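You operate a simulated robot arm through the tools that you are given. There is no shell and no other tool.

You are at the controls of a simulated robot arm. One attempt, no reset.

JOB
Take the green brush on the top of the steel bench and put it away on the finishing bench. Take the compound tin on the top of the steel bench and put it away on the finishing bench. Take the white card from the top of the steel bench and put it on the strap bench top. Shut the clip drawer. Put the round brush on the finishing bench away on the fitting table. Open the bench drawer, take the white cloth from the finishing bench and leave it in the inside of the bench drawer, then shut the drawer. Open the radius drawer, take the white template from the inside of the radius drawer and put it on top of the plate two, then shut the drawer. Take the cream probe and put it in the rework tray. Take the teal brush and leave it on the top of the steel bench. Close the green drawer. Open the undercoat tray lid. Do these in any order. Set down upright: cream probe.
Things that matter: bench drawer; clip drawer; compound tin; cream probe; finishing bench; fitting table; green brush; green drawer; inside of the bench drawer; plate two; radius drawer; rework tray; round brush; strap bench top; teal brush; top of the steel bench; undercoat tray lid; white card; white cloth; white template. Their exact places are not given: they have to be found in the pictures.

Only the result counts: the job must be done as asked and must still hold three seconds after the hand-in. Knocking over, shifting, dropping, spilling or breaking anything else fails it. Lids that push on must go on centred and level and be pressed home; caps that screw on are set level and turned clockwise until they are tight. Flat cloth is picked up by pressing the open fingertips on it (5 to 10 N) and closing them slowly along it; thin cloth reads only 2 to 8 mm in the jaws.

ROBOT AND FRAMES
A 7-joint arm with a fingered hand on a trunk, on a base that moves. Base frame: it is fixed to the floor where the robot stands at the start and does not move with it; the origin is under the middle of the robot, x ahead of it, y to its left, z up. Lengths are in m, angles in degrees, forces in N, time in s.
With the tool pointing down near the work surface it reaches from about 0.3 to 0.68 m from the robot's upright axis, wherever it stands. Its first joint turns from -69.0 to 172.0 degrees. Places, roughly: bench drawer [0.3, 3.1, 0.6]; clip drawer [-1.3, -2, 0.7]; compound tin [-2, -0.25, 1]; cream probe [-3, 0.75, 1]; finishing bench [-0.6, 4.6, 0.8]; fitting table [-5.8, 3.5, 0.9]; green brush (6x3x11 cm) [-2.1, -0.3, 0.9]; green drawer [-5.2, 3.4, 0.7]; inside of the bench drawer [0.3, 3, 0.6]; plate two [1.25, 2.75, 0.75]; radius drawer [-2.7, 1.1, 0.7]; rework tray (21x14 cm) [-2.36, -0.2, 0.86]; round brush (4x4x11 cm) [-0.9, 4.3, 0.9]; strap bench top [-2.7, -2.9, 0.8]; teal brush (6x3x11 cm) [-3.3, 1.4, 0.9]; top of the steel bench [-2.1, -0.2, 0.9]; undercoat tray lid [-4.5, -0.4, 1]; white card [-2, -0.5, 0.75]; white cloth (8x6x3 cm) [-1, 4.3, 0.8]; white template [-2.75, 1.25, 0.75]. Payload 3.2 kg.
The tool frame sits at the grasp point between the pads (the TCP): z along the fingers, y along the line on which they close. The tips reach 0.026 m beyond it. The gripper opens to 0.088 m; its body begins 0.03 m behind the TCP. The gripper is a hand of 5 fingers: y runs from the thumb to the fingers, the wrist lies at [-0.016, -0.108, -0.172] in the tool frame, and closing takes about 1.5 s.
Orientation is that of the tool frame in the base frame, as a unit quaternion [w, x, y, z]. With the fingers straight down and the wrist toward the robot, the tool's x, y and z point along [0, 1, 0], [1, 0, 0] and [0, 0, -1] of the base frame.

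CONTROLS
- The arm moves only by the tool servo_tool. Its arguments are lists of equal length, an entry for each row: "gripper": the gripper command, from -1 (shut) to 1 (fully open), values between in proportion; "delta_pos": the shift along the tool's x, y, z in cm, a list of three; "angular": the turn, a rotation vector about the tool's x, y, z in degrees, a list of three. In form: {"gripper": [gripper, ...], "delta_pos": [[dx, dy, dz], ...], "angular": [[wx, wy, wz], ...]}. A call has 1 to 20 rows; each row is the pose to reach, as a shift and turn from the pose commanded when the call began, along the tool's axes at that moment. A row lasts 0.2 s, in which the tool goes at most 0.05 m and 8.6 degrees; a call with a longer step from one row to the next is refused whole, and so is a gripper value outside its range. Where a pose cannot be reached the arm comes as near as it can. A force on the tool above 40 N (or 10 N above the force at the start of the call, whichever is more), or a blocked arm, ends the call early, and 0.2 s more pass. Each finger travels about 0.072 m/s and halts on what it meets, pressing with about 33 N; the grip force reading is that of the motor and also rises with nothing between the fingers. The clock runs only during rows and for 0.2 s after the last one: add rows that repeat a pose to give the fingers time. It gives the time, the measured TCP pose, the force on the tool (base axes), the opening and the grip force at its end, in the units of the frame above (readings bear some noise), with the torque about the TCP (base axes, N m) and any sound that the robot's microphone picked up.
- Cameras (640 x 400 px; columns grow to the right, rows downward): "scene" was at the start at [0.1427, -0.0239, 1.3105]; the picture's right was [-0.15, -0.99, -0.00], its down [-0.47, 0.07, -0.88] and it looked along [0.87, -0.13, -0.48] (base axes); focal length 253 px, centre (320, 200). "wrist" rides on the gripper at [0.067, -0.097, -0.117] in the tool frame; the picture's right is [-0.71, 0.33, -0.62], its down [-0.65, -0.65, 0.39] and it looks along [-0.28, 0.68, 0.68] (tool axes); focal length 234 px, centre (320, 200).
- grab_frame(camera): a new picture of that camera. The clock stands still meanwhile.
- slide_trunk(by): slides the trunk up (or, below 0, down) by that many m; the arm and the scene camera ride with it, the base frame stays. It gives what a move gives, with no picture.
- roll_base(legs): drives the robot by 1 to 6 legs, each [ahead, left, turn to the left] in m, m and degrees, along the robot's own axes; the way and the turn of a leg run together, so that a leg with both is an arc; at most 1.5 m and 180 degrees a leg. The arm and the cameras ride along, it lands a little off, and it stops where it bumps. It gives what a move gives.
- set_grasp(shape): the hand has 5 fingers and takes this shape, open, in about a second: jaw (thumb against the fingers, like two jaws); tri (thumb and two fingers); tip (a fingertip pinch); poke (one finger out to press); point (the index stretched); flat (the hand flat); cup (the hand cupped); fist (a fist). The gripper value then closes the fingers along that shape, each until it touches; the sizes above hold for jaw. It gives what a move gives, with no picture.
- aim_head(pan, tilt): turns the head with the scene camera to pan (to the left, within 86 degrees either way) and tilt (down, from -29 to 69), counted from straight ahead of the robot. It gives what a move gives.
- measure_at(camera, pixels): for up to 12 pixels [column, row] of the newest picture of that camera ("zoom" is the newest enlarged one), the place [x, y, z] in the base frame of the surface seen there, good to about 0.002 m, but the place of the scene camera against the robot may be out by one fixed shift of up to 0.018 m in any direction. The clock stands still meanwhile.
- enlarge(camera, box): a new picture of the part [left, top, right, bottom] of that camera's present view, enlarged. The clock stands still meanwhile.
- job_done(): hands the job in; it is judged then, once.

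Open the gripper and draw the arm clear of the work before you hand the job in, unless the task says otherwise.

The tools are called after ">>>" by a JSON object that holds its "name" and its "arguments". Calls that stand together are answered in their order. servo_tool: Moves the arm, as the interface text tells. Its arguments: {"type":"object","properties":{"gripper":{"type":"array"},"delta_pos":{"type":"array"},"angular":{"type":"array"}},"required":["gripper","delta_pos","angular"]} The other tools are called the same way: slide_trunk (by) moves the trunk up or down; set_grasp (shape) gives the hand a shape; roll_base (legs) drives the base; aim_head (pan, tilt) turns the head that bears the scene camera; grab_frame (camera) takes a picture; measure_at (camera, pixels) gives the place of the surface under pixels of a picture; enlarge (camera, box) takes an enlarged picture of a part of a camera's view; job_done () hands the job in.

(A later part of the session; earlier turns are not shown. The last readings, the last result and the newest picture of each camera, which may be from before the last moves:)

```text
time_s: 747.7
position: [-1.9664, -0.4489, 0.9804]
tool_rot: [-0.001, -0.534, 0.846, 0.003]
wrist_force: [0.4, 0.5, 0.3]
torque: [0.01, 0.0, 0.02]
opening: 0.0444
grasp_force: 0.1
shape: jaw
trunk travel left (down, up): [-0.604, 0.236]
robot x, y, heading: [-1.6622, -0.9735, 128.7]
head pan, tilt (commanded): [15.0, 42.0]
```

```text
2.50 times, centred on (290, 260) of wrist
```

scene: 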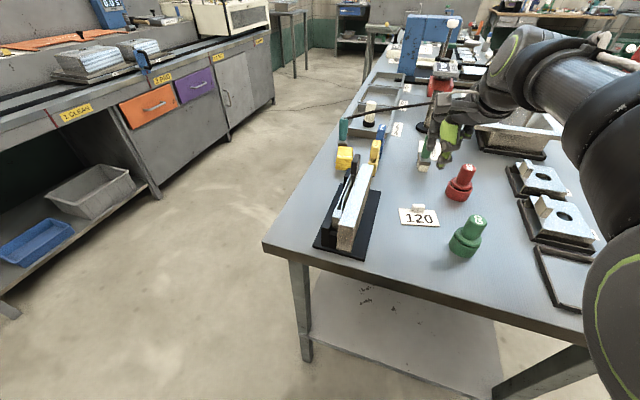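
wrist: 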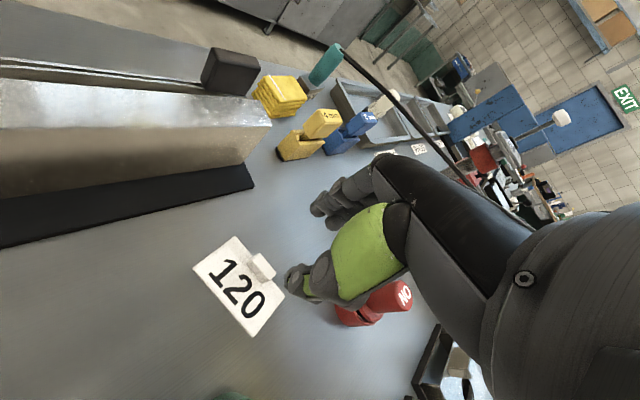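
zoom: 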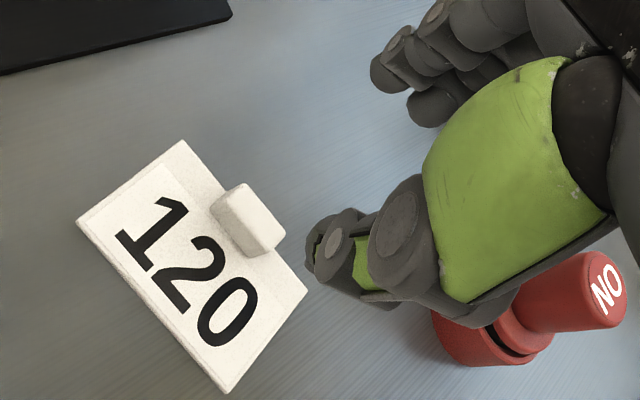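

I'll measure the tab and card again in this jaw pose.

>>> {"name": "measure_at", "arguments": {"camera": "zoom", "pixels": [[240, 190], [262, 215], [278, 232], [235, 210], [255, 235], [250, 210], [185, 150], [300, 285], [85, 220], [225, 385]]}}

>>> {"name": "measure_at", "arguments": {"camera": "wrist", "pixels": [[289, 277], [292, 290], [315, 212], [320, 200], [325, 190]]}}

```text
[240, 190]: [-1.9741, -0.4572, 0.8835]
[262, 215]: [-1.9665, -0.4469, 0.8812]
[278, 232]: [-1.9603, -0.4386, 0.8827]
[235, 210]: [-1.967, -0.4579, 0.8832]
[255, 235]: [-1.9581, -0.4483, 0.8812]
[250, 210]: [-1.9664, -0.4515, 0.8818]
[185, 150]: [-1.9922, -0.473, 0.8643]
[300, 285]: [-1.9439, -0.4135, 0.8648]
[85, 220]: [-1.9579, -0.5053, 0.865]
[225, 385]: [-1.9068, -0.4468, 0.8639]
```

```text
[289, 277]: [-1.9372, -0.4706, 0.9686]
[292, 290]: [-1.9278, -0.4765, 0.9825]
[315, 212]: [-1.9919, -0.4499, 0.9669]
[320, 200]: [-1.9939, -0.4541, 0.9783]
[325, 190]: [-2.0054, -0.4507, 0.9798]
```

The tab's centre is directly under the TCP, its thin side at 141°. I'll turn the hand 13.5°, descend to z≈0.891, and close the jaw on it.

>>> {"name": "servo_tool", "arguments": {"gripper": [0, 0, 0, 0, 0, 0], "delta_pos": [[0, 0.1, 0], [0, 0.2, 2], [0, 0.2, 5], [0, 0.2, 7.5], [0, 0.2, 8.9], [0, 0.2, 8.9]], "angular": [[0, 0, 7], [0, 0, 13.5], [0, 0, 13.5], [0, 0, 13.5], [0, 0, 13.5], [0, 0, 13.5]]}}

>>> {"name": "enlarge", "arguments": {"camera": "wrist", "box": [220, 170, 400, 330]}}

>>> {"name": "servo_tool", "arguments": {"gripper": [-0.2, -0.35, -0.5, -0.65, -0.8, -1, -1, -1], "delta_pos": [[0, 0, 0], [0, 0, 0], [0, 0, 0], [0, 0, 0], [0, 0, 0], [0, 0, 0], [0, 0, 0], [0, 0, 0]], "angular": [[0, 0, 0], [0, 0, 0], [0, 0, 0], [0, 0, 0], [0, 0, 0], [0, 0, 0], [0, 0, 0], [0, 0, 0]]}}

>>> {"name": "enlarge", "arguments": {"camera": "wrist", "box": [220, 170, 400, 330]}}

```text
time_s: 749.1
position: [-1.9684, -0.4475, 0.8932]
tool_rot: [-0.002, -0.43, 0.903, 0.004]
wrist_force: [-0.7, 0.5, -1.3]
torque: [0.01, -0.01, 0.03]
opening: 0.0443
grasp_force: 0.1
shape: jaw
trunk travel left (down, up): [-0.604, 0.236]
robot x, y, heading: [-1.6605, -0.9786, 128.2]
head pan, tilt (commanded): [15.0, 42.0]
```

```text
2.50 times, centred on (310, 250) of wrist
```

zoom: 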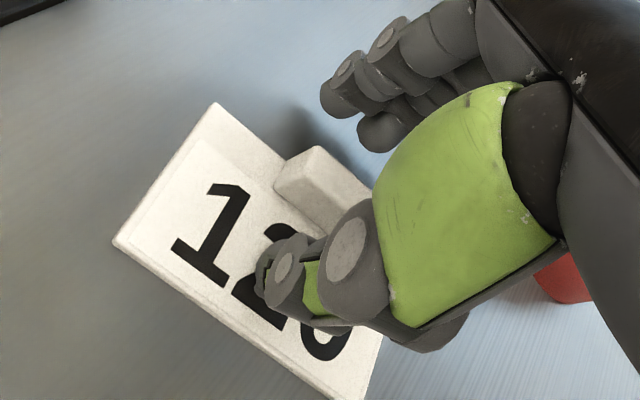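

```text
time_s: 750.9
position: [-1.9695, -0.4485, 0.8934]
tool_rot: [-0.001, -0.431, 0.902, 0.002]
wrist_force: [-0.1, -0.5, 0.4]
torque: [-0.01, 0.01, -0.01]
opening: 0.0071
grasp_force: 33.4
shape: jaw
trunk travel left (down, up): [-0.604, 0.236]
robot x, y, heading: [-1.6601, -0.9744, 128.2]
head pan, tilt (commanded): [15.0, 42.0]
```

```text
2.50 times, centred on (310, 250) of wrist
```

zoom: 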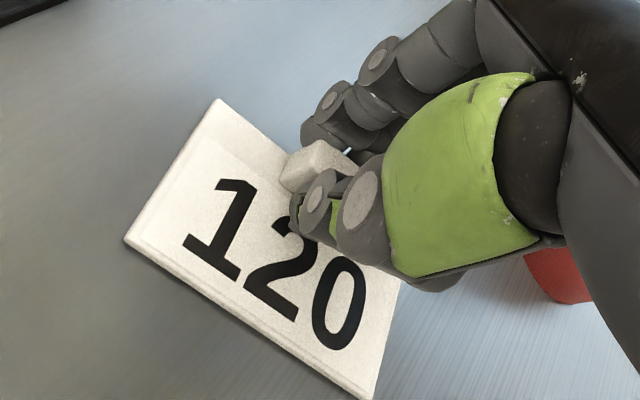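

The jaw holds the tab (7 mm). I'll lift 3 cm and check that the card comes along.

>>> {"name": "servo_tool", "arguments": {"gripper": [-1, -1, -1, -1], "delta_pos": [[0, 0, -1], [0, 0, -2], [0, 0, -3], [0, 0, -3]], "angular": [[0, 0, 0], [0, 0, 0], [0, 0, 0], [0, 0, 0]]}}

>>> {"name": "grab_frame", "arguments": {"camera": "wrist"}}

>>> {"name": "enlarge", "arguments": {"camera": "wrist", "box": [200, 180, 380, 340]}}

```text
time_s: 751.9
position: [-1.9694, -0.4491, 0.9215]
tool_rot: [-0.001, -0.431, 0.903, 0.003]
wrist_force: [-1.2, 0.0, 0.5]
torque: [0.0, -0.02, 0.0]
opening: 0.0068
grasp_force: 33.1
shape: jaw
trunk travel left (down, up): [-0.604, 0.236]
robot x, y, heading: [-1.661, -0.9764, 128.3]
head pan, tilt (commanded): [15.0, 42.0]
```

```text
taken
```

wrist: 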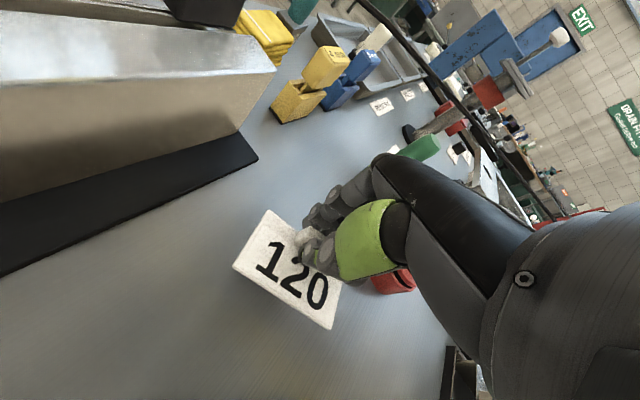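

```text
2.50 times, centred on (290, 260) of wrist
```

zoom: 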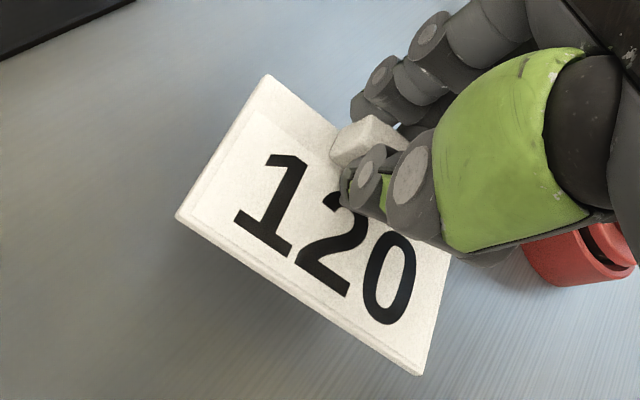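

The card hangs from its tab, level enough. I'll lift it clear, raise the trunk, and head toward the strap bench to the south-west.

>>> {"name": "servo_tool", "arguments": {"gripper": [-1, -1, -1, -1, -1, -1, -1], "delta_pos": [[0, 0, -4], [0, 0, -8], [0, 0, -12], [0, -2, -16], [0, -5, -18], [0, -8, -18], [0, -8, -18]], "angular": [[0, 0, 0], [0, 0, 0], [0, 0, 0], [0, 0, 0], [0, 0, 0], [0, 0, 0], [0, 0, 0]]}}

>>> {"name": "slide_trunk", "arguments": {"by": 0.16}}

>>> {"name": "roll_base", "arguments": {"legs": [[-0.2, 0, 0], [0, 0, 92], [0.6, 0.1, 0]]}}

>>> {"name": "aim_head", "arguments": {"pan": 10, "tilt": 30}}

>>> {"name": "grab_frame", "arguments": {"camera": "scene"}}

```text
time_s: 753.5
position: [-1.9065, -0.4997, 1.103]
tool_rot: [0.0, -0.43, 0.903, 0.003]
wrist_force: [-0.1, -0.2, -1.3]
torque: [0.01, -0.01, 0.01]
opening: 0.0069
grasp_force: 33.4
shape: jaw
trunk travel left (down, up): [-0.604, 0.236]
robot x, y, heading: [-1.6614, -0.98, 128.0]
head pan, tilt (commanded): [15.0, 42.0]
```

```text
time_s: 755.4
position: [-1.9053, -0.4992, 1.2627]
tool_rot: [-0.001, -0.43, 0.903, 0.002]
wrist_force: [-0.4, -0.3, -0.9]
torque: [-0.01, -0.01, 0.0]
opening: 0.0067
grasp_force: 33.0
shape: jaw
trunk travel left (down, up): [-0.764, 0.076]
robot x, y, heading: [-1.6603, -0.9769, 128.6]
head pan, tilt (commanded): [15.0, 42.0]
```

```text
time_s: 764.0
position: [-2.3854, -1.8739, 1.2626]
tool_rot: [0.003, 0.951, -0.309, -0.001]
wrist_force: [-0.3, 1.4, 0.2]
torque: [-0.04, -0.02, -0.01]
opening: 0.0069
grasp_force: 33.5
shape: jaw
trunk travel left (down, up): [-0.764, 0.076]
robot x, y, heading: [-1.9191, -1.6065, -138.9]
head pan, tilt (commanded): [15.0, 42.0]
```

```text
time_s: 764.7
position: [-2.3863, -1.8748, 1.2626]
tool_rot: [0.002, 0.951, -0.311, -0.001]
wrist_force: [-0.2, 0.2, -1.0]
torque: [0.01, 0.02, -0.03]
opening: 0.0067
grasp_force: 33.2
shape: jaw
trunk travel left (down, up): [-0.764, 0.076]
robot x, y, heading: [-1.9214, -1.6089, -139.1]
head pan, tilt (commanded): [10.0, 30.0]
```

```text
taken
```

scene: 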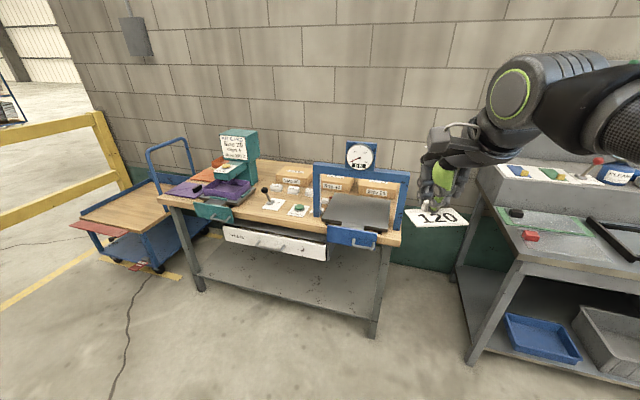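

The strap bench is ahead, with some open wood around its front centre. I'll enlarge and measure free spots.

>>> {"name": "enlarge", "arguments": {"camera": "scene", "box": [150, 120, 430, 300]}}

>>> {"name": "measure_at", "arguments": {"camera": "scene", "pixels": [[165, 200], [200, 288], [375, 325], [400, 230], [290, 220], [310, 222], [270, 215], [250, 208], [300, 208], [270, 240], [320, 225], [200, 235]]}}

```text
2.22 times, centred on (290, 210) of scene
```

zoom: 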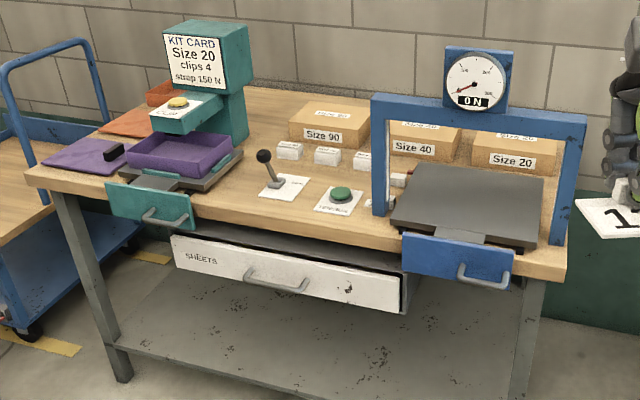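

```text
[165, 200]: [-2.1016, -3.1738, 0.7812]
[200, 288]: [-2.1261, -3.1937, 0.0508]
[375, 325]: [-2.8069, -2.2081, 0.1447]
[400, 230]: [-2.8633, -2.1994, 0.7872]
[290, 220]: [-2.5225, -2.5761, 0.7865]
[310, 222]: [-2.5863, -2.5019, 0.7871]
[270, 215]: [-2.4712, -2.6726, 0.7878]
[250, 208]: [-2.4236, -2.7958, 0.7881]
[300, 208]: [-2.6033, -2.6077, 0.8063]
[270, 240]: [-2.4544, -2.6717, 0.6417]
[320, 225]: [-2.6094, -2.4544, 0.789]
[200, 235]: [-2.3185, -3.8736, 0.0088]
```

Free wood is limited from this angle. Before moving closer I'll look left, where the clip drawer should be.

>>> {"name": "aim_head", "arguments": {"pan": 70, "tilt": 35}}

>>> {"name": "grab_frame", "arguments": {"camera": "scene"}}

>>> {"name": "measure_at", "arguments": {"camera": "scene", "pixels": [[320, 200], [250, 250], [400, 250], [300, 150], [200, 200], [450, 150], [350, 300], [150, 150]]}}

```text
time_s: 766.0
position: [-2.385, -1.8732, 1.2622]
tool_rot: [0.002, 0.951, -0.31, -0.001]
wrist_force: [0.0, -0.2, -0.8]
torque: [0.0, 0.03, -0.01]
opening: 0.0069
grasp_force: 33.5
shape: jaw
trunk travel left (down, up): [-0.764, 0.076]
robot x, y, heading: [-1.9208, -1.6051, -138.6]
head pan, tilt (commanded): [70.0, 35.0]
```

```text
taken
```

scene: 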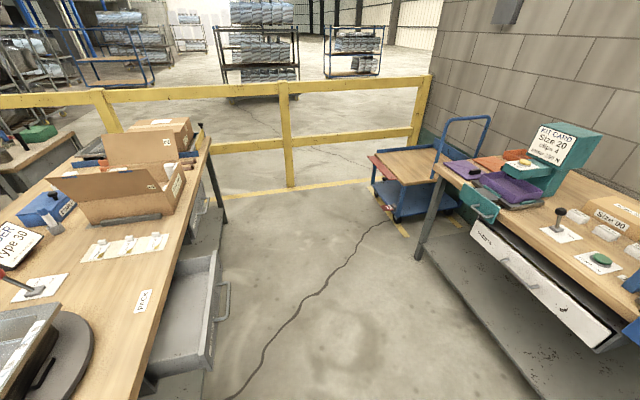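

```text
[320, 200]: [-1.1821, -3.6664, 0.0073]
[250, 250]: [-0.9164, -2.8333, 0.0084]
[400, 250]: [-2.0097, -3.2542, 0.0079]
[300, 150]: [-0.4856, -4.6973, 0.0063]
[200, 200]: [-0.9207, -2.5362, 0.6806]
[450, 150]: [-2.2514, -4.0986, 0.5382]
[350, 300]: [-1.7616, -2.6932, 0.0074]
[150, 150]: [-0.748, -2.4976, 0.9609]
```

The clip drawer is the open grey one at (190,310) on the packing bench opposite. I'll measure its handle, then move in front of the strap bench.

>>> {"name": "measure_at", "arguments": {"camera": "scene", "pixels": [[225, 285], [222, 300], [215, 318], [205, 355], [212, 262], [213, 250], [205, 245], [160, 355], [215, 150], [130, 395]]}}

>>> {"name": "roll_base", "arguments": {"legs": [[0.2, 0.35, 0]]}}

>>> {"name": "aim_head", "arguments": {"pan": 15, "tilt": 40}}

>>> {"name": "grab_frame", "arguments": {"camera": "scene"}}

>>> {"name": "grab_frame", "arguments": {"camera": "wrist"}}

```text
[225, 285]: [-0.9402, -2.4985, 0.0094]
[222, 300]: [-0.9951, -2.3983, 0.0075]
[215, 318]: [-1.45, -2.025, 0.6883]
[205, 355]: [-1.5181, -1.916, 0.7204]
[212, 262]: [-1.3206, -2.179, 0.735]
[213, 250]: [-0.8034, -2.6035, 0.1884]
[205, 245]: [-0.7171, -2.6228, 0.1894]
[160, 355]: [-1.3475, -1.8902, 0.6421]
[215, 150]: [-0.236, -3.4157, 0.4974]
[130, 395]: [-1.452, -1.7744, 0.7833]
```

```text
time_s: 768.5
position: [-2.3054, -2.2708, 1.2623]
tool_rot: [0.004, 0.951, -0.308, -0.001]
wrist_force: [-1.1, 0.1, -0.4]
torque: [-0.01, 0.01, 0.0]
opening: 0.0068
grasp_force: 33.1
shape: jaw
trunk travel left (down, up): [-0.764, 0.076]
robot x, y, heading: [-1.8428, -1.9984, -138.7]
head pan, tilt (commanded): [70.0, 35.0]
```

```text
time_s: 769.7
position: [-2.3046, -2.271, 1.2632]
tool_rot: [0.002, 0.952, -0.307, -0.001]
wrist_force: [-0.1, -0.3, -0.3]
torque: [-0.02, 0.0, -0.03]
opening: 0.0068
grasp_force: 33.3
shape: jaw
trunk travel left (down, up): [-0.764, 0.076]
robot x, y, heading: [-1.8433, -2.0018, -138.6]
head pan, tilt (commanded): [15.0, 40.0]
```

```text
taken
```

scene: 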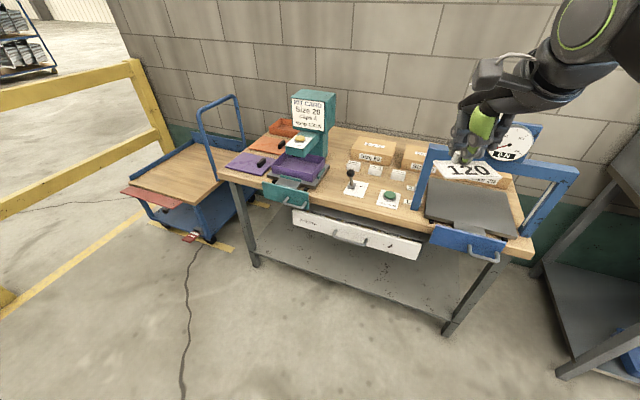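

```text
taken
```

wrist: 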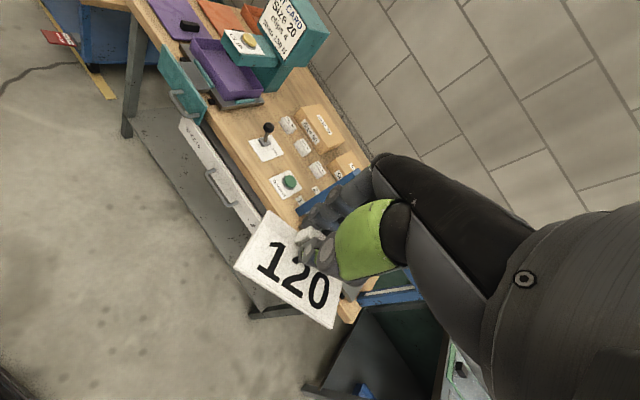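

I'll enlarge the wrist view of the strap bench and measure the bare wood zones.

>>> {"name": "enlarge", "arguments": {"camera": "wrist", "box": [180, 60, 360, 220]}}

>>> {"name": "measure_at", "arguments": {"camera": "zoom", "pixels": [[170, 170], [130, 180], [170, 220], [215, 270], [235, 215], [305, 330], [330, 290], [300, 130], [260, 140], [350, 110], [270, 170], [200, 150]]}}

```text
2.50 times, centred on (270, 140) of wrist
```

zoom: 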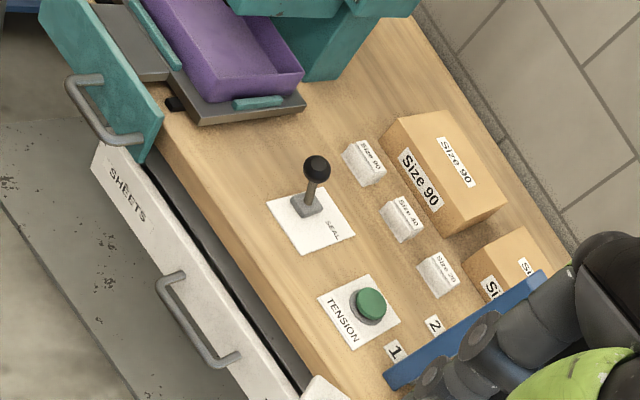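

```text
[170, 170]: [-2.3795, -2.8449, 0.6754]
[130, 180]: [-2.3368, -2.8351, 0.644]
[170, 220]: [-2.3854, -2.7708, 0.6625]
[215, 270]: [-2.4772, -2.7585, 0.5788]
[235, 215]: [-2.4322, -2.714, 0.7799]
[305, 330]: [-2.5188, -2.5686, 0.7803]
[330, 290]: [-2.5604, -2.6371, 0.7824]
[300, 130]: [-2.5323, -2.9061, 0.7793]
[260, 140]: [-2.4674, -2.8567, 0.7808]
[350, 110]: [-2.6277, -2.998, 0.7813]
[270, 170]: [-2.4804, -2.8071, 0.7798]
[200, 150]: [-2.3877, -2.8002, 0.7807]
```

A bare patch ~12 cm wide lies between the teal machine's plate and the lever's card. I'll measure its borders.

>>> {"name": "measure_at", "arguments": {"camera": "zoom", "pixels": [[195, 130], [250, 122], [305, 112], [267, 208], [295, 198], [322, 186], [165, 145], [200, 215], [245, 165], [340, 150], [380, 180], [315, 165]]}}

```text
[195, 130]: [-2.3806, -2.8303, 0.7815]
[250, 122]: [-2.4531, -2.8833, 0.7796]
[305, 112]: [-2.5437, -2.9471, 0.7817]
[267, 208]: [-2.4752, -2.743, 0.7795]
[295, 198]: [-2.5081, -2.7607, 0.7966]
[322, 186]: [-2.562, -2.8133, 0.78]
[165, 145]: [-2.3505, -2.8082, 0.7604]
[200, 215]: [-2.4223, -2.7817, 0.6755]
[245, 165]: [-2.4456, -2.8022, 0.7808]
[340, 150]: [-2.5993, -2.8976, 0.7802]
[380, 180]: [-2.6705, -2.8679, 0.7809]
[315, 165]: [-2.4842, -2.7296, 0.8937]
```

The patch is 12.5 cm wide and deep enough; I'll aim for a card centre at about (-2.505,-2.858), a bit away from the lever. I'll roll up and lower the trunk.

>>> {"name": "roll_base", "arguments": {"legs": [[0, 0, -3.4], [0.5, 0.27, 0]]}}

>>> {"name": "slide_trunk", "arguments": {"by": -0.16}}

>>> {"name": "aim_head", "arguments": {"pan": 15, "tilt": 48}}

>>> {"name": "grab_frame", "arguments": {"camera": "scene"}}

>>> {"name": "grab_frame", "arguments": {"camera": "wrist"}}

```text
time_s: 773.4
position: [-2.5512, -2.7553, 1.2629]
tool_rot: [0.003, 0.941, -0.339, 0.0]
wrist_force: [-1.0, -0.1, 0.3]
torque: [-0.01, -0.02, -0.01]
opening: 0.0068
grasp_force: 33.3
shape: jaw
trunk travel left (down, up): [-0.764, 0.076]
robot x, y, heading: [-2.0687, -2.5166, -142.4]
head pan, tilt (commanded): [15.0, 40.0]
```

```text
time_s: 775.2
position: [-2.552, -2.7555, 1.102]
tool_rot: [0.003, 0.941, -0.338, -0.001]
wrist_force: [0.6, 0.3, 0.4]
torque: [-0.01, 0.02, 0.03]
opening: 0.0066
grasp_force: 32.7
shape: jaw
trunk travel left (down, up): [-0.604, 0.236]
robot x, y, heading: [-2.0715, -2.5175, -142.4]
head pan, tilt (commanded): [15.0, 40.0]
```

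```text
time_s: 775.9
position: [-2.5514, -2.7561, 1.1038]
tool_rot: [0.003, 0.941, -0.339, -0.002]
wrist_force: [0.1, -0.1, -0.9]
torque: [-0.01, 0.02, -0.02]
opening: 0.0067
grasp_force: 32.7
shape: jaw
trunk travel left (down, up): [-0.604, 0.236]
robot x, y, heading: [-2.0731, -2.5189, -142.2]
head pan, tilt (commanded): [15.0, 48.0]
```

```text
taken
```

scene: 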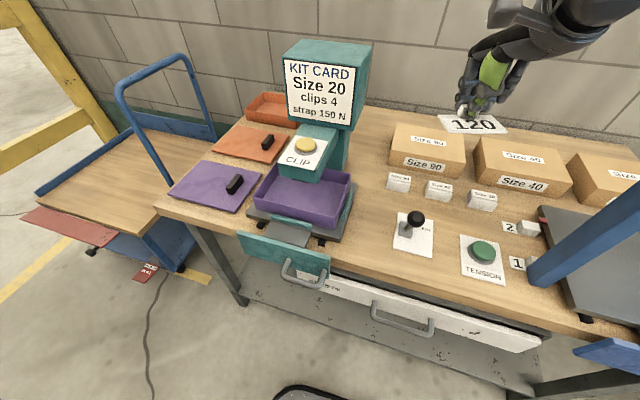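

```text
taken
```

wrist: 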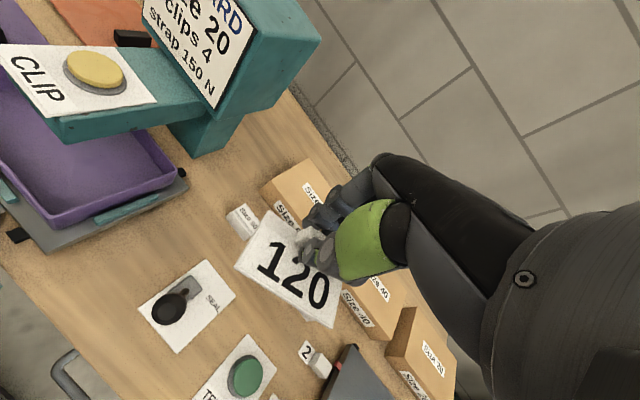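

The bare strip between the tray and the lever's card is at wrist (190,215). I'll measure it from this pose.

>>> {"name": "measure_at", "arguments": {"camera": "wrist", "pixels": [[195, 210], [170, 235], [215, 195], [188, 178], [130, 215], [205, 262], [140, 305], [235, 290], [240, 215], [240, 165], [165, 308], [225, 140]]}}

>>> {"name": "measure_at", "arguments": {"camera": "scene", "pixels": [[370, 190], [375, 165], [372, 215], [350, 215], [397, 215], [393, 250], [388, 180], [355, 150], [413, 218], [345, 240]]}}

```text
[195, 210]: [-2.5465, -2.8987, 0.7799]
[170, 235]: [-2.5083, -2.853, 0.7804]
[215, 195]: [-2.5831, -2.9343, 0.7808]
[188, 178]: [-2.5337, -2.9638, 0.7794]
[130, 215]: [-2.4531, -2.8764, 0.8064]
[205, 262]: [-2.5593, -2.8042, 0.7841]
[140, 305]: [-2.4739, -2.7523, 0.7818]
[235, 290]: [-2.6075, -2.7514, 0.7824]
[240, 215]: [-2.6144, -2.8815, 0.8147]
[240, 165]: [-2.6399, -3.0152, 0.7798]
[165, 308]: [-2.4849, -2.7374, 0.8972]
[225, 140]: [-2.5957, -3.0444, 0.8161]
```

```text
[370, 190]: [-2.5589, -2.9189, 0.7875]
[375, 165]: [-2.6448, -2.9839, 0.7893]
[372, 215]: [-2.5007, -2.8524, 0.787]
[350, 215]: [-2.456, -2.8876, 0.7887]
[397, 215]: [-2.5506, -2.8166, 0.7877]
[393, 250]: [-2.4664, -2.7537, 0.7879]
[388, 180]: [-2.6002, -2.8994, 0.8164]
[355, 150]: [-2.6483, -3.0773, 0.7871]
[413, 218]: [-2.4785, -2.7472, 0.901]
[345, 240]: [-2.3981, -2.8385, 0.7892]
```

I'll put the card's centre at (-2.52,-2.868): move 9 cm left and 8.6 cm ahead, turn the hand 12° to square with the bench, and go down to z≈0.85.

>>> {"name": "servo_tool", "arguments": {"gripper": [-1, -1, -1, -1, -1, -1, -1, -1, -1, -1, -1], "delta_pos": [[2.3, 2.2, 0], [4.6, 4.3, 0], [6.9, 6.5, 0], [9.1, 8.6, 0], [9.1, 8.6, 4], [9.1, 8.6, 8], [9.1, 8.6, 12], [9.1, 8.6, 16], [9.1, 8.6, 20], [9.1, 8.6, 24], [9.1, 8.6, 25.2]], "angular": [[0, 0, 6], [0, 0, 12], [0, 0, 12], [0, 0, 12], [0, 0, 12], [0, 0, 12], [0, 0, 12], [0, 0, 12], [0, 0, 12], [0, 0, 12], [0, 0, 12]]}}

>>> {"name": "grab_frame", "arguments": {"camera": "scene"}}

>>> {"name": "grab_frame", "arguments": {"camera": "wrist"}}

```text
time_s: 778.3
position: [-2.5375, -2.8791, 0.8509]
tool_rot: [0.004, 0.9, -0.436, 0.0]
wrist_force: [-0.2, 1.0, 0.1]
torque: [-0.01, -0.01, 0.02]
opening: 0.007
grasp_force: 33.3
shape: jaw
trunk travel left (down, up): [-0.604, 0.236]
robot x, y, heading: [-2.0734, -2.5138, -142.2]
head pan, tilt (commanded): [15.0, 48.0]
```

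```text
taken
```

scene: 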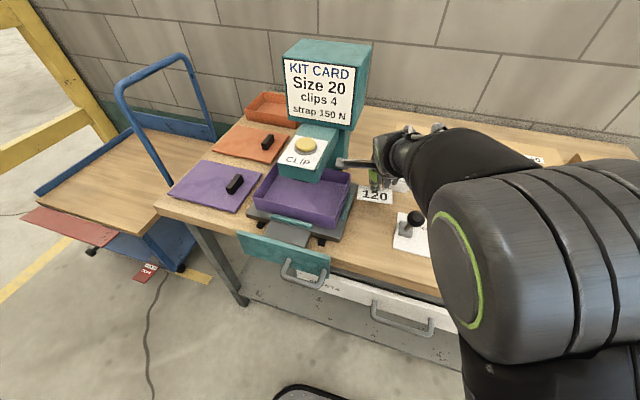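

```text
taken
```

wrist: 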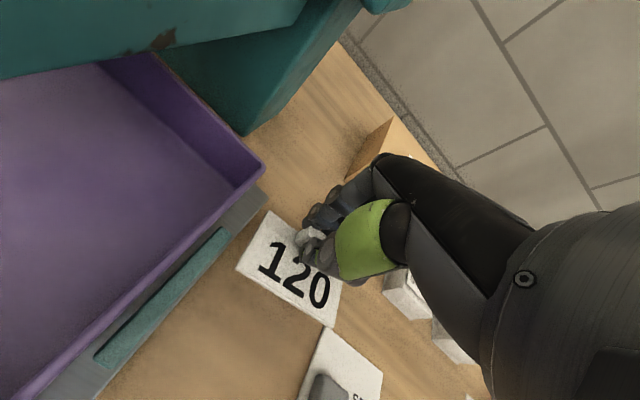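

The card is over bare wood; its nearest corner will land ~3 cm from the lever's card. I'll lower it to just above the surface, then to contact.

>>> {"name": "servo_tool", "arguments": {"gripper": [-1, -1, -1, -1], "delta_pos": [[0, 0, 1.5], [0, 0, 2.8], [0, 0, 3.4], [0, 0, 3.4]], "angular": [[0, 0, 0], [0, 0, 0], [0, 0, 0], [0, 0, 0]]}}

>>> {"name": "enlarge", "arguments": {"camera": "wrist", "box": [200, 180, 400, 360]}}

```text
time_s: 779.3
position: [-2.5446, -2.8803, 0.8254]
tool_rot: [0.013, 0.896, -0.444, 0.009]
wrist_force: [-0.3, 0.6, -0.3]
torque: [0.01, 0.0, -0.01]
opening: 0.0068
grasp_force: 32.7
shape: jaw
trunk travel left (down, up): [-0.604, 0.236]
robot x, y, heading: [-2.07, -2.5133, -142.3]
head pan, tilt (commanded): [15.0, 48.0]
```

```text
2.22 times, centred on (300, 270) of wrist
```

zoom: 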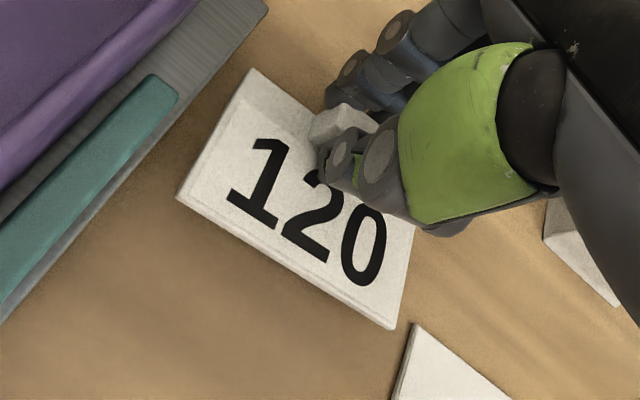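

The tool stopped ~8 mm high with a slight twist, so something may be touching the arm. I'll look at the scene before going on.

>>> {"name": "servo_tool", "arguments": {"gripper": [-1, -1], "delta_pos": [[0, 0, 0], [0, 0, 0]], "angular": [[0, 0, 0], [0, 0, 0]]}}

>>> {"name": "aim_head", "arguments": {"pan": -5, "tilt": 45}}

>>> {"name": "grab_frame", "arguments": {"camera": "scene"}}

>>> {"name": "enlarge", "arguments": {"camera": "scene", "box": [340, 120, 640, 380]}}

```text
time_s: 779.9
position: [-2.5448, -2.8769, 0.8222]
tool_rot: [0.01, 0.896, -0.444, 0.01]
wrist_force: [0.6, -0.7, -0.6]
torque: [-0.03, -0.01, -0.04]
opening: 0.0067
grasp_force: 32.4
shape: jaw
trunk travel left (down, up): [-0.604, 0.236]
robot x, y, heading: [-2.072, -2.5153, -142.4]
head pan, tilt (commanded): [15.0, 48.0]
```

```text
time_s: 780.8
position: [-2.5447, -2.8759, 0.819]
tool_rot: [0.008, 0.896, -0.445, 0.01]
wrist_force: [0.3, -0.3, 0.0]
torque: [0.0, -0.02, -0.03]
opening: 0.0069
grasp_force: 32.9
shape: jaw
trunk travel left (down, up): [-0.604, 0.236]
robot x, y, heading: [-2.0699, -2.5123, -142.0]
head pan, tilt (commanded): [-5.0, 45.0]
```

```text
taken
```

scene: 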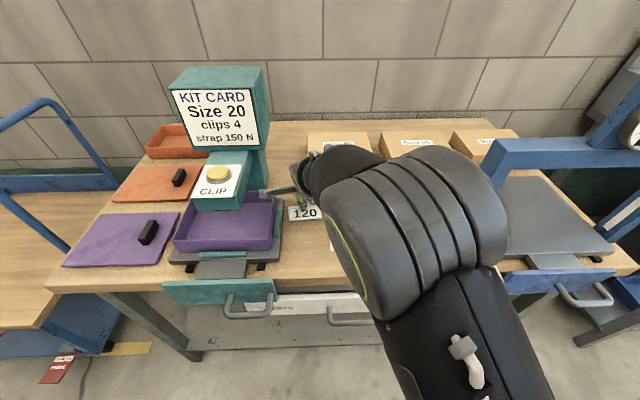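

```text
1.54 times, centred on (490, 250) of scene
```

zoom: 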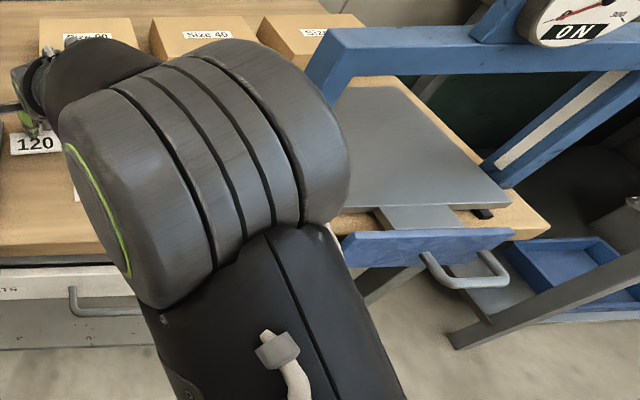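

The tool is slowly converging (0.819 now). I'll measure the elbow's surface against the lever and blue frame to be sure nothing is being pressed.

>>> {"name": "measure_at", "arguments": {"camera": "scene", "pixels": [[400, 220], [340, 215], [470, 200], [500, 230], [420, 290], [370, 280], [330, 170], [460, 160], [490, 165], [520, 165]]}}

```text
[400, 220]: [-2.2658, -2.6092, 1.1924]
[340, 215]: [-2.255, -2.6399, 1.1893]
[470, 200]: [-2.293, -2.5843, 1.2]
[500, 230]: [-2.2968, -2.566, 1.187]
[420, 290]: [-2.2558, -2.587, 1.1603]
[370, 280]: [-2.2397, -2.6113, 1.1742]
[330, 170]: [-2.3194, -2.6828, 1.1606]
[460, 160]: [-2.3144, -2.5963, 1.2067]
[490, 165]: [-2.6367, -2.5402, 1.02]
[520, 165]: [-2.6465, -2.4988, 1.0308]
```

The elbow is clear (z≈1.1–1.2, in front of the bench). I'll hold a moment, then lower in small steps to contact.

>>> {"name": "servo_tool", "arguments": {"gripper": [-1, -1, -1, -1, -1], "delta_pos": [[0, 0, 0.2], [0, 0, 0.4], [0, 0, 0.4], [0, 0, 0.4], [0, 0, 0.4]], "angular": [[0, 0, 0], [0, 0, 0], [0, 0, 0], [0, 0, 0], [0, 0, 0]]}}

>>> {"name": "enlarge", "arguments": {"camera": "wrist", "box": [200, 180, 400, 360]}}

```text
time_s: 782.0
position: [-2.5454, -2.8777, 0.8184]
tool_rot: [0.009, 0.895, -0.446, 0.013]
wrist_force: [-0.2, 0.5, 0.5]
torque: [0.01, -0.02, 0.0]
opening: 0.0068
grasp_force: 33.5
shape: jaw
trunk travel left (down, up): [-0.604, 0.236]
robot x, y, heading: [-2.0715, -2.5148, -142.2]
head pan, tilt (commanded): [-5.0, 45.0]
```

```text
2.22 times, centred on (300, 270) of wrist
```

zoom: 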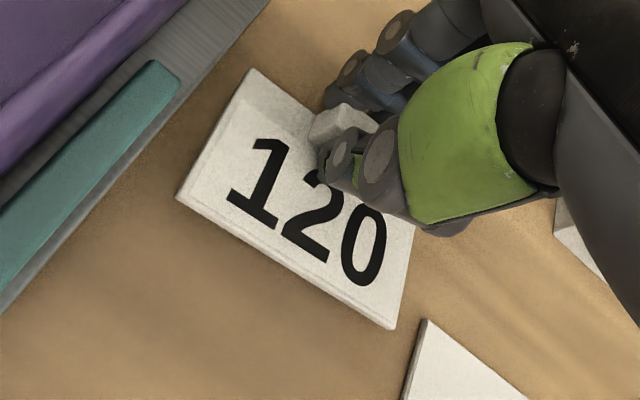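

The arm won't go lower though the tool feels no force, perhaps a joint limit. I'll use the trunk to come down 6 mm instead.

>>> {"name": "slide_trunk", "arguments": {"by": -0.006}}

>>> {"name": "enlarge", "arguments": {"camera": "wrist", "box": [200, 180, 400, 360]}}

```text
time_s: 782.5
position: [-2.5473, -2.877, 0.8123]
tool_rot: [0.01, 0.894, -0.447, 0.013]
wrist_force: [0.2, -0.7, 6.4]
torque: [0.01, 0.07, 0.05]
opening: 0.0068
grasp_force: 33.0
shape: jaw
trunk travel left (down, up): [-0.598, 0.242]
robot x, y, heading: [-2.0691, -2.5153, -142.1]
head pan, tilt (commanded): [-5.0, 45.0]
```

```text
2.22 times, centred on (300, 270) of wrist
```

zoom: 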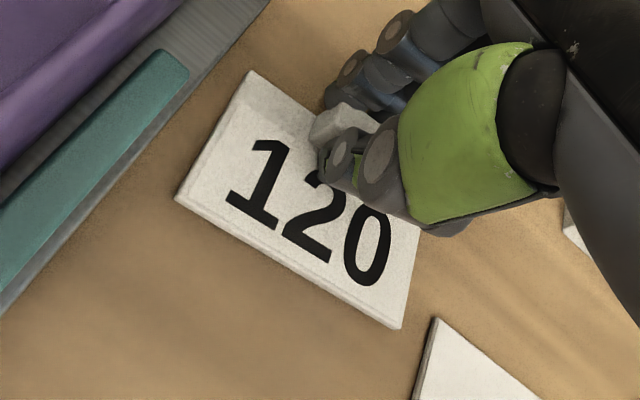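

The card touches the bench (6 N). I'll open the jaw a little, just enough to free the tab, and rise.

>>> {"name": "servo_tool", "arguments": {"gripper": [-0.7, -0.55, -0.4, -0.3, -0.3, -0.3, -0.3, -0.3, -0.3], "delta_pos": [[0, 0, 0], [0, 0, 0], [0, 0, 0], [0, 0, 0], [0, 0, -1], [0, 0, -3], [0, 0, -6], [0, 0, -10], [0, 0, -14]], "angular": [[0, 0, 0], [0, 0, 0], [0, 0, 0], [0, 0, 0], [0, 0, 0], [0, 0, 0], [0, 0, 0], [0, 0, 0], [0, 0, 0]]}}

>>> {"name": "grab_frame", "arguments": {"camera": "wrist"}}

>>> {"name": "slide_trunk", "arguments": {"by": 0.18}}

>>> {"name": "aim_head", "arguments": {"pan": 15, "tilt": 48}}

>>> {"name": "grab_frame", "arguments": {"camera": "scene"}}

```text
time_s: 784.5
position: [-2.5355, -2.882, 0.9488]
tool_rot: [0.003, 0.901, -0.435, -0.001]
wrist_force: [0.4, 0.5, -0.1]
torque: [0.0, 0.02, -0.01]
opening: 0.0307
grasp_force: 0.0
shape: jaw
trunk travel left (down, up): [-0.598, 0.242]
robot x, y, heading: [-2.0667, -2.5182, -142.5]
head pan, tilt (commanded): [-5.0, 45.0]
```

```text
taken
```

wrist: 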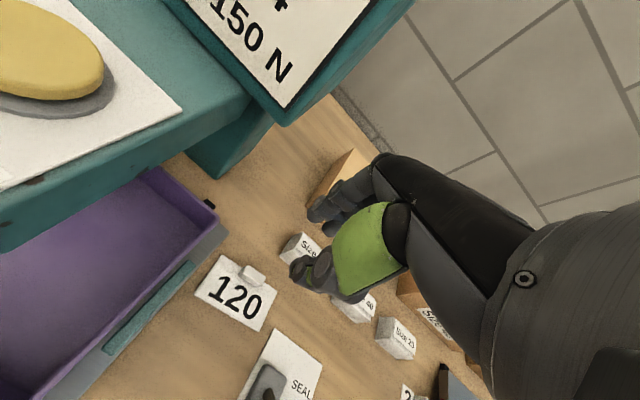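

```text
time_s: 786.5
position: [-2.5373, -2.8822, 1.1268]
tool_rot: [0.002, 0.901, -0.434, -0.002]
wrist_force: [0.6, -0.2, -0.5]
torque: [0.05, -0.01, -0.01]
opening: 0.0307
grasp_force: 0.0
shape: jaw
trunk travel left (down, up): [-0.778, 0.062]
robot x, y, heading: [-2.0686, -2.5156, -142.1]
head pan, tilt (commanded): [-5.0, 45.0]
```

```text
time_s: 787.3
position: [-2.5369, -2.8819, 1.1283]
tool_rot: [0.002, 0.9, -0.435, -0.002]
wrist_force: [0.0, -0.6, -0.3]
torque: [-0.02, -0.02, 0.01]
opening: 0.0307
grasp_force: 0.0
shape: jaw
trunk travel left (down, up): [-0.778, 0.062]
robot x, y, heading: [-2.0736, -2.5154, -142.3]
head pan, tilt (commanded): [15.0, 48.0]
```

```text
taken
```

scene: 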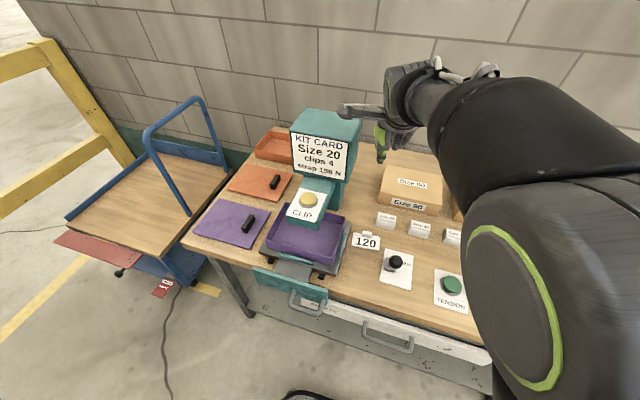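

The card lies on the strap bench top with nothing disturbed. Next is the clip drawer behind me; I'll raise the arm, back off and turn round.

>>> {"name": "servo_tool", "arguments": {"gripper": [0.2, 0.2, 0.2, 0.2, 0.2, 0.2], "delta_pos": [[-2, -1, -3.5], [-4, -2, -7], [-6, -3, -10.5], [-8, -4, -14], [-9, -5, -16], [-9, -5, -16]], "angular": [[0, 0, 0], [0, 0, 0], [0, 0, 0], [0, 0, 0], [0, 0, 0], [0, 0, 0]]}}

>>> {"name": "roll_base", "arguments": {"legs": [[-0.15, 0, 0], [0, 0, 90], [0, 0, 87]]}}

>>> {"name": "aim_head", "arguments": {"pan": 5, "tilt": 40}}

>>> {"name": "grab_frame", "arguments": {"camera": "scene"}}

>>> {"name": "grab_frame", "arguments": {"camera": "wrist"}}

```text
time_s: 788.7
position: [-2.5513, -2.7794, 1.288]
tool_rot: [0.002, 0.9, -0.435, -0.001]
wrist_force: [-0.3, -0.8, 0.2]
torque: [0.02, 0.02, 0.01]
opening: 0.0524
grasp_force: 0.1
shape: jaw
trunk travel left (down, up): [-0.778, 0.062]
robot x, y, heading: [-2.0744, -2.5132, -142.4]
head pan, tilt (commanded): [15.0, 48.0]
```

```text
time_s: 797.7
position: [-1.4617, -2.1769, 1.2879]
tool_rot: [0.001, 0.453, 0.892, 0.003]
wrist_force: [0.3, 0.7, -0.2]
torque: [-0.02, 0.0, 0.01]
opening: 0.0523
grasp_force: 0.1
shape: jaw
trunk travel left (down, up): [-0.778, 0.062]
robot x, y, heading: [-1.9529, -2.4246, 35.6]
head pan, tilt (commanded): [15.0, 48.0]
```

```text
time_s: 798.4
position: [-1.4602, -2.1777, 1.2889]
tool_rot: [0.001, 0.453, 0.891, 0.003]
wrist_force: [-0.2, -0.1, -0.3]
torque: [0.0, -0.01, -0.01]
opening: 0.0527
grasp_force: 0.1
shape: jaw
trunk travel left (down, up): [-0.778, 0.062]
robot x, y, heading: [-1.9488, -2.4179, 35.5]
head pan, tilt (commanded): [5.0, 40.0]
```

```text
taken
```

scene: 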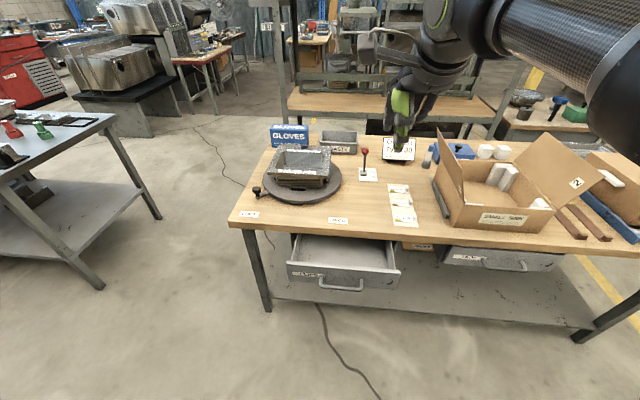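

```text
taken
```

wrist: 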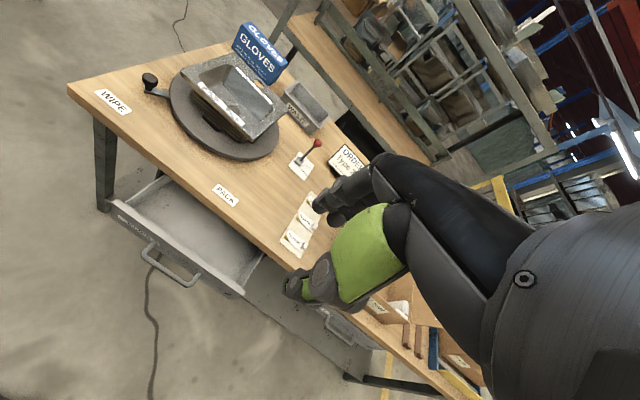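

Two drawers show: an open one at (345,272) and another at (505,260). I'll enlarge to read their labels and measure.

>>> {"name": "enlarge", "arguments": {"camera": "scene", "box": [270, 210, 570, 320]}}

>>> {"name": "measure_at", "arguments": {"camera": "scene", "pixels": [[322, 288], [360, 290], [340, 291], [345, 270], [310, 277], [510, 265], [470, 258], [400, 275]]}}

>>> {"name": "measure_at", "arguments": {"camera": "wrist", "pixels": [[148, 258], [165, 272], [185, 285], [197, 278], [150, 245], [175, 250], [120, 205], [240, 290], [190, 215]]}}

>>> {"name": "enlarge", "arguments": {"camera": "wrist", "box": [90, 160, 290, 310]}}

```text
2.13 times, centred on (420, 265) of scene
```

zoom: 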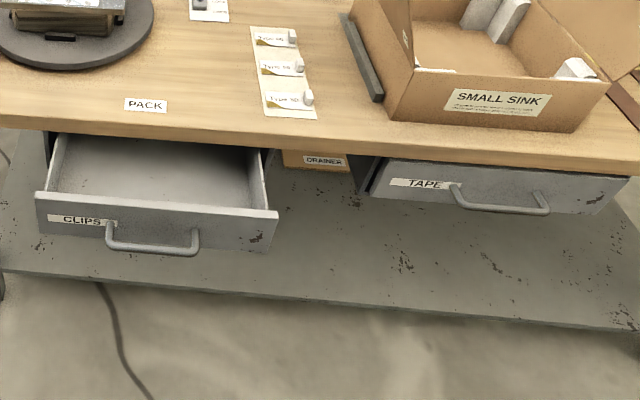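

```text
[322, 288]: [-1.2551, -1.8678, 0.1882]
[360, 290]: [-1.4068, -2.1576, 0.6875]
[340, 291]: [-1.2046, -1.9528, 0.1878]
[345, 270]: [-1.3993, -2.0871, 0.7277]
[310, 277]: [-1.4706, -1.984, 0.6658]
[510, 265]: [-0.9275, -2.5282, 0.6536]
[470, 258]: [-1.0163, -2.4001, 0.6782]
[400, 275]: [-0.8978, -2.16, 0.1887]
```

```text
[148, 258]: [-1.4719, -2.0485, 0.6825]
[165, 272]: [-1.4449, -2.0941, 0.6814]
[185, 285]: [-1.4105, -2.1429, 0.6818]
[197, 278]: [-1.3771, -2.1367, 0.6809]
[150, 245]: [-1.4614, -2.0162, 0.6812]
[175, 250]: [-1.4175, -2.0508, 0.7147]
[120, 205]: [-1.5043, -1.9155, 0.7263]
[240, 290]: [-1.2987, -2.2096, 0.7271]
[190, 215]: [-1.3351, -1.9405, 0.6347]
```

```text
2.67 times, centred on (190, 235) of wrist
```

zoom: 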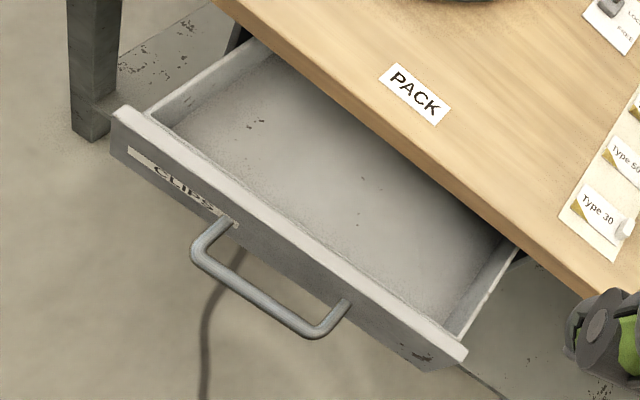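

The open drawer is labelled CLIPS; its bar is centred at (-1.441,-2.096,0.682). I'll line up and set the hand as before: left 12 cm, back 14 cm, pitch 60°, then trunk down 0.46 m.

>>> {"name": "roll_base", "arguments": {"legs": [[0.03, -0.063, 0]]}}

>>> {"name": "servo_tool", "arguments": {"gripper": [0.2, 0.2, 0.2, 0.2, 0.2, 0.2, 0.2, 0.2, 0.2, 0.2, 0.2, 0.2, 0.2], "delta_pos": [[3, -3.5, 0], [6, -7, 0], [9, -10.5, 0], [12, -14, 0], [12, -14, 0], [12, -14, 0], [12, -14, 0], [12, -14, 0], [12, -14, 0], [12, -14, 0], [12, -14, 0], [12, -14, 0], [12, -14, 0]], "angular": [[0, 0, 0], [0, 0, 0], [0, 0, 0], [0, 0, 0], [-8, 0, 0], [-16, 0, 0], [-24, 0, 0], [-32, 0, 0], [-40, 0, 0], [-48, 0, 0], [-56, 0, 0], [-60, 0, 0], [-60, 0, 0]]}}

>>> {"name": "slide_trunk", "arguments": {"by": -0.4}}

>>> {"name": "slide_trunk", "arguments": {"by": -0.05}}

>>> {"name": "grab_frame", "arguments": {"camera": "wrist"}}

>>> {"name": "grab_frame", "arguments": {"camera": "scene"}}

```text
time_s: 799.4
position: [-1.3998, -2.2106, 1.2884]
tool_rot: [0.001, 0.453, 0.892, 0.003]
wrist_force: [0.1, 0.3, 0.0]
torque: [0.02, 0.05, -0.02]
opening: 0.0524
grasp_force: 0.0
shape: jaw
trunk travel left (down, up): [-0.778, 0.062]
robot x, y, heading: [-1.8891, -2.4562, 35.1]
head pan, tilt (commanded): [5.0, 40.0]
```

```text
time_s: 802.2
position: [-1.5845, -2.1984, 1.2869]
tool_rot: [0.227, 0.392, 0.771, 0.448]
wrist_force: [0.3, -0.5, 0.0]
torque: [0.01, 0.01, 0.01]
opening: 0.0522
grasp_force: 0.1
shape: jaw
trunk travel left (down, up): [-0.778, 0.062]
robot x, y, heading: [-1.8896, -2.4587, 35.3]
head pan, tilt (commanded): [5.0, 40.0]
```

```text
time_s: 806.0
position: [-1.5834, -2.197, 0.8876]
tool_rot: [0.227, 0.391, 0.771, 0.448]
wrist_force: [0.3, 0.2, 0.1]
torque: [0.03, 0.01, 0.03]
opening: 0.0524
grasp_force: 0.0
shape: jaw
trunk travel left (down, up): [-0.378, 0.462]
robot x, y, heading: [-1.8928, -2.4557, 35.4]
head pan, tilt (commanded): [5.0, 40.0]
```

```text
time_s: 807.0
position: [-1.5841, -2.1979, 0.8379]
tool_rot: [0.228, 0.392, 0.77, 0.449]
wrist_force: [-0.7, 0.7, 0.1]
torque: [0.01, 0.02, 0.02]
opening: 0.0523
grasp_force: 0.1
shape: jaw
trunk travel left (down, up): [-0.328, 0.512]
robot x, y, heading: [-1.8899, -2.4541, 35.4]
head pan, tilt (commanded): [5.0, 40.0]
```

```text
taken
```

wrist: 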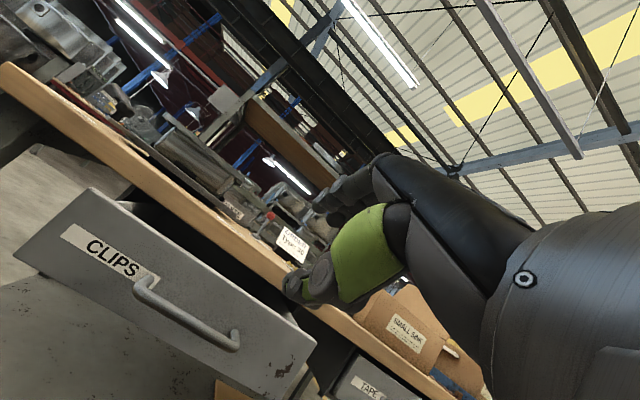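

```text
taken
```

scene: 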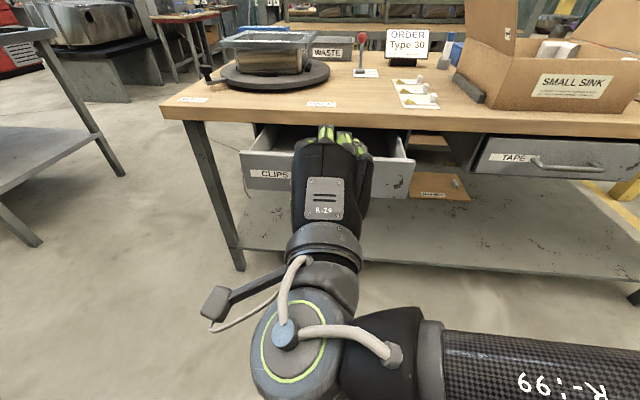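

The CLIPS bar is in clear view from (140,290) to (240,345). I'll measure it.

>>> {"name": "measure_at", "arguments": {"camera": "wrist", "pixels": [[142, 298], [165, 312], [190, 327], [215, 342], [232, 350], [148, 282], [180, 285], [240, 338], [270, 260], [150, 160]]}}

```text
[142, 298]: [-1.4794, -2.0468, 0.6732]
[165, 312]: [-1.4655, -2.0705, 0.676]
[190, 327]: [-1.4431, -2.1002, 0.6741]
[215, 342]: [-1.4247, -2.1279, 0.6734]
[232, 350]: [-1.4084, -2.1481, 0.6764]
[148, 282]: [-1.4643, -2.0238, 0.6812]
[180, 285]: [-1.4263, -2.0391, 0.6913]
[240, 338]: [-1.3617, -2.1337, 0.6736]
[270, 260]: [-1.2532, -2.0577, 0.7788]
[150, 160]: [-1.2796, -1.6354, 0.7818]
```

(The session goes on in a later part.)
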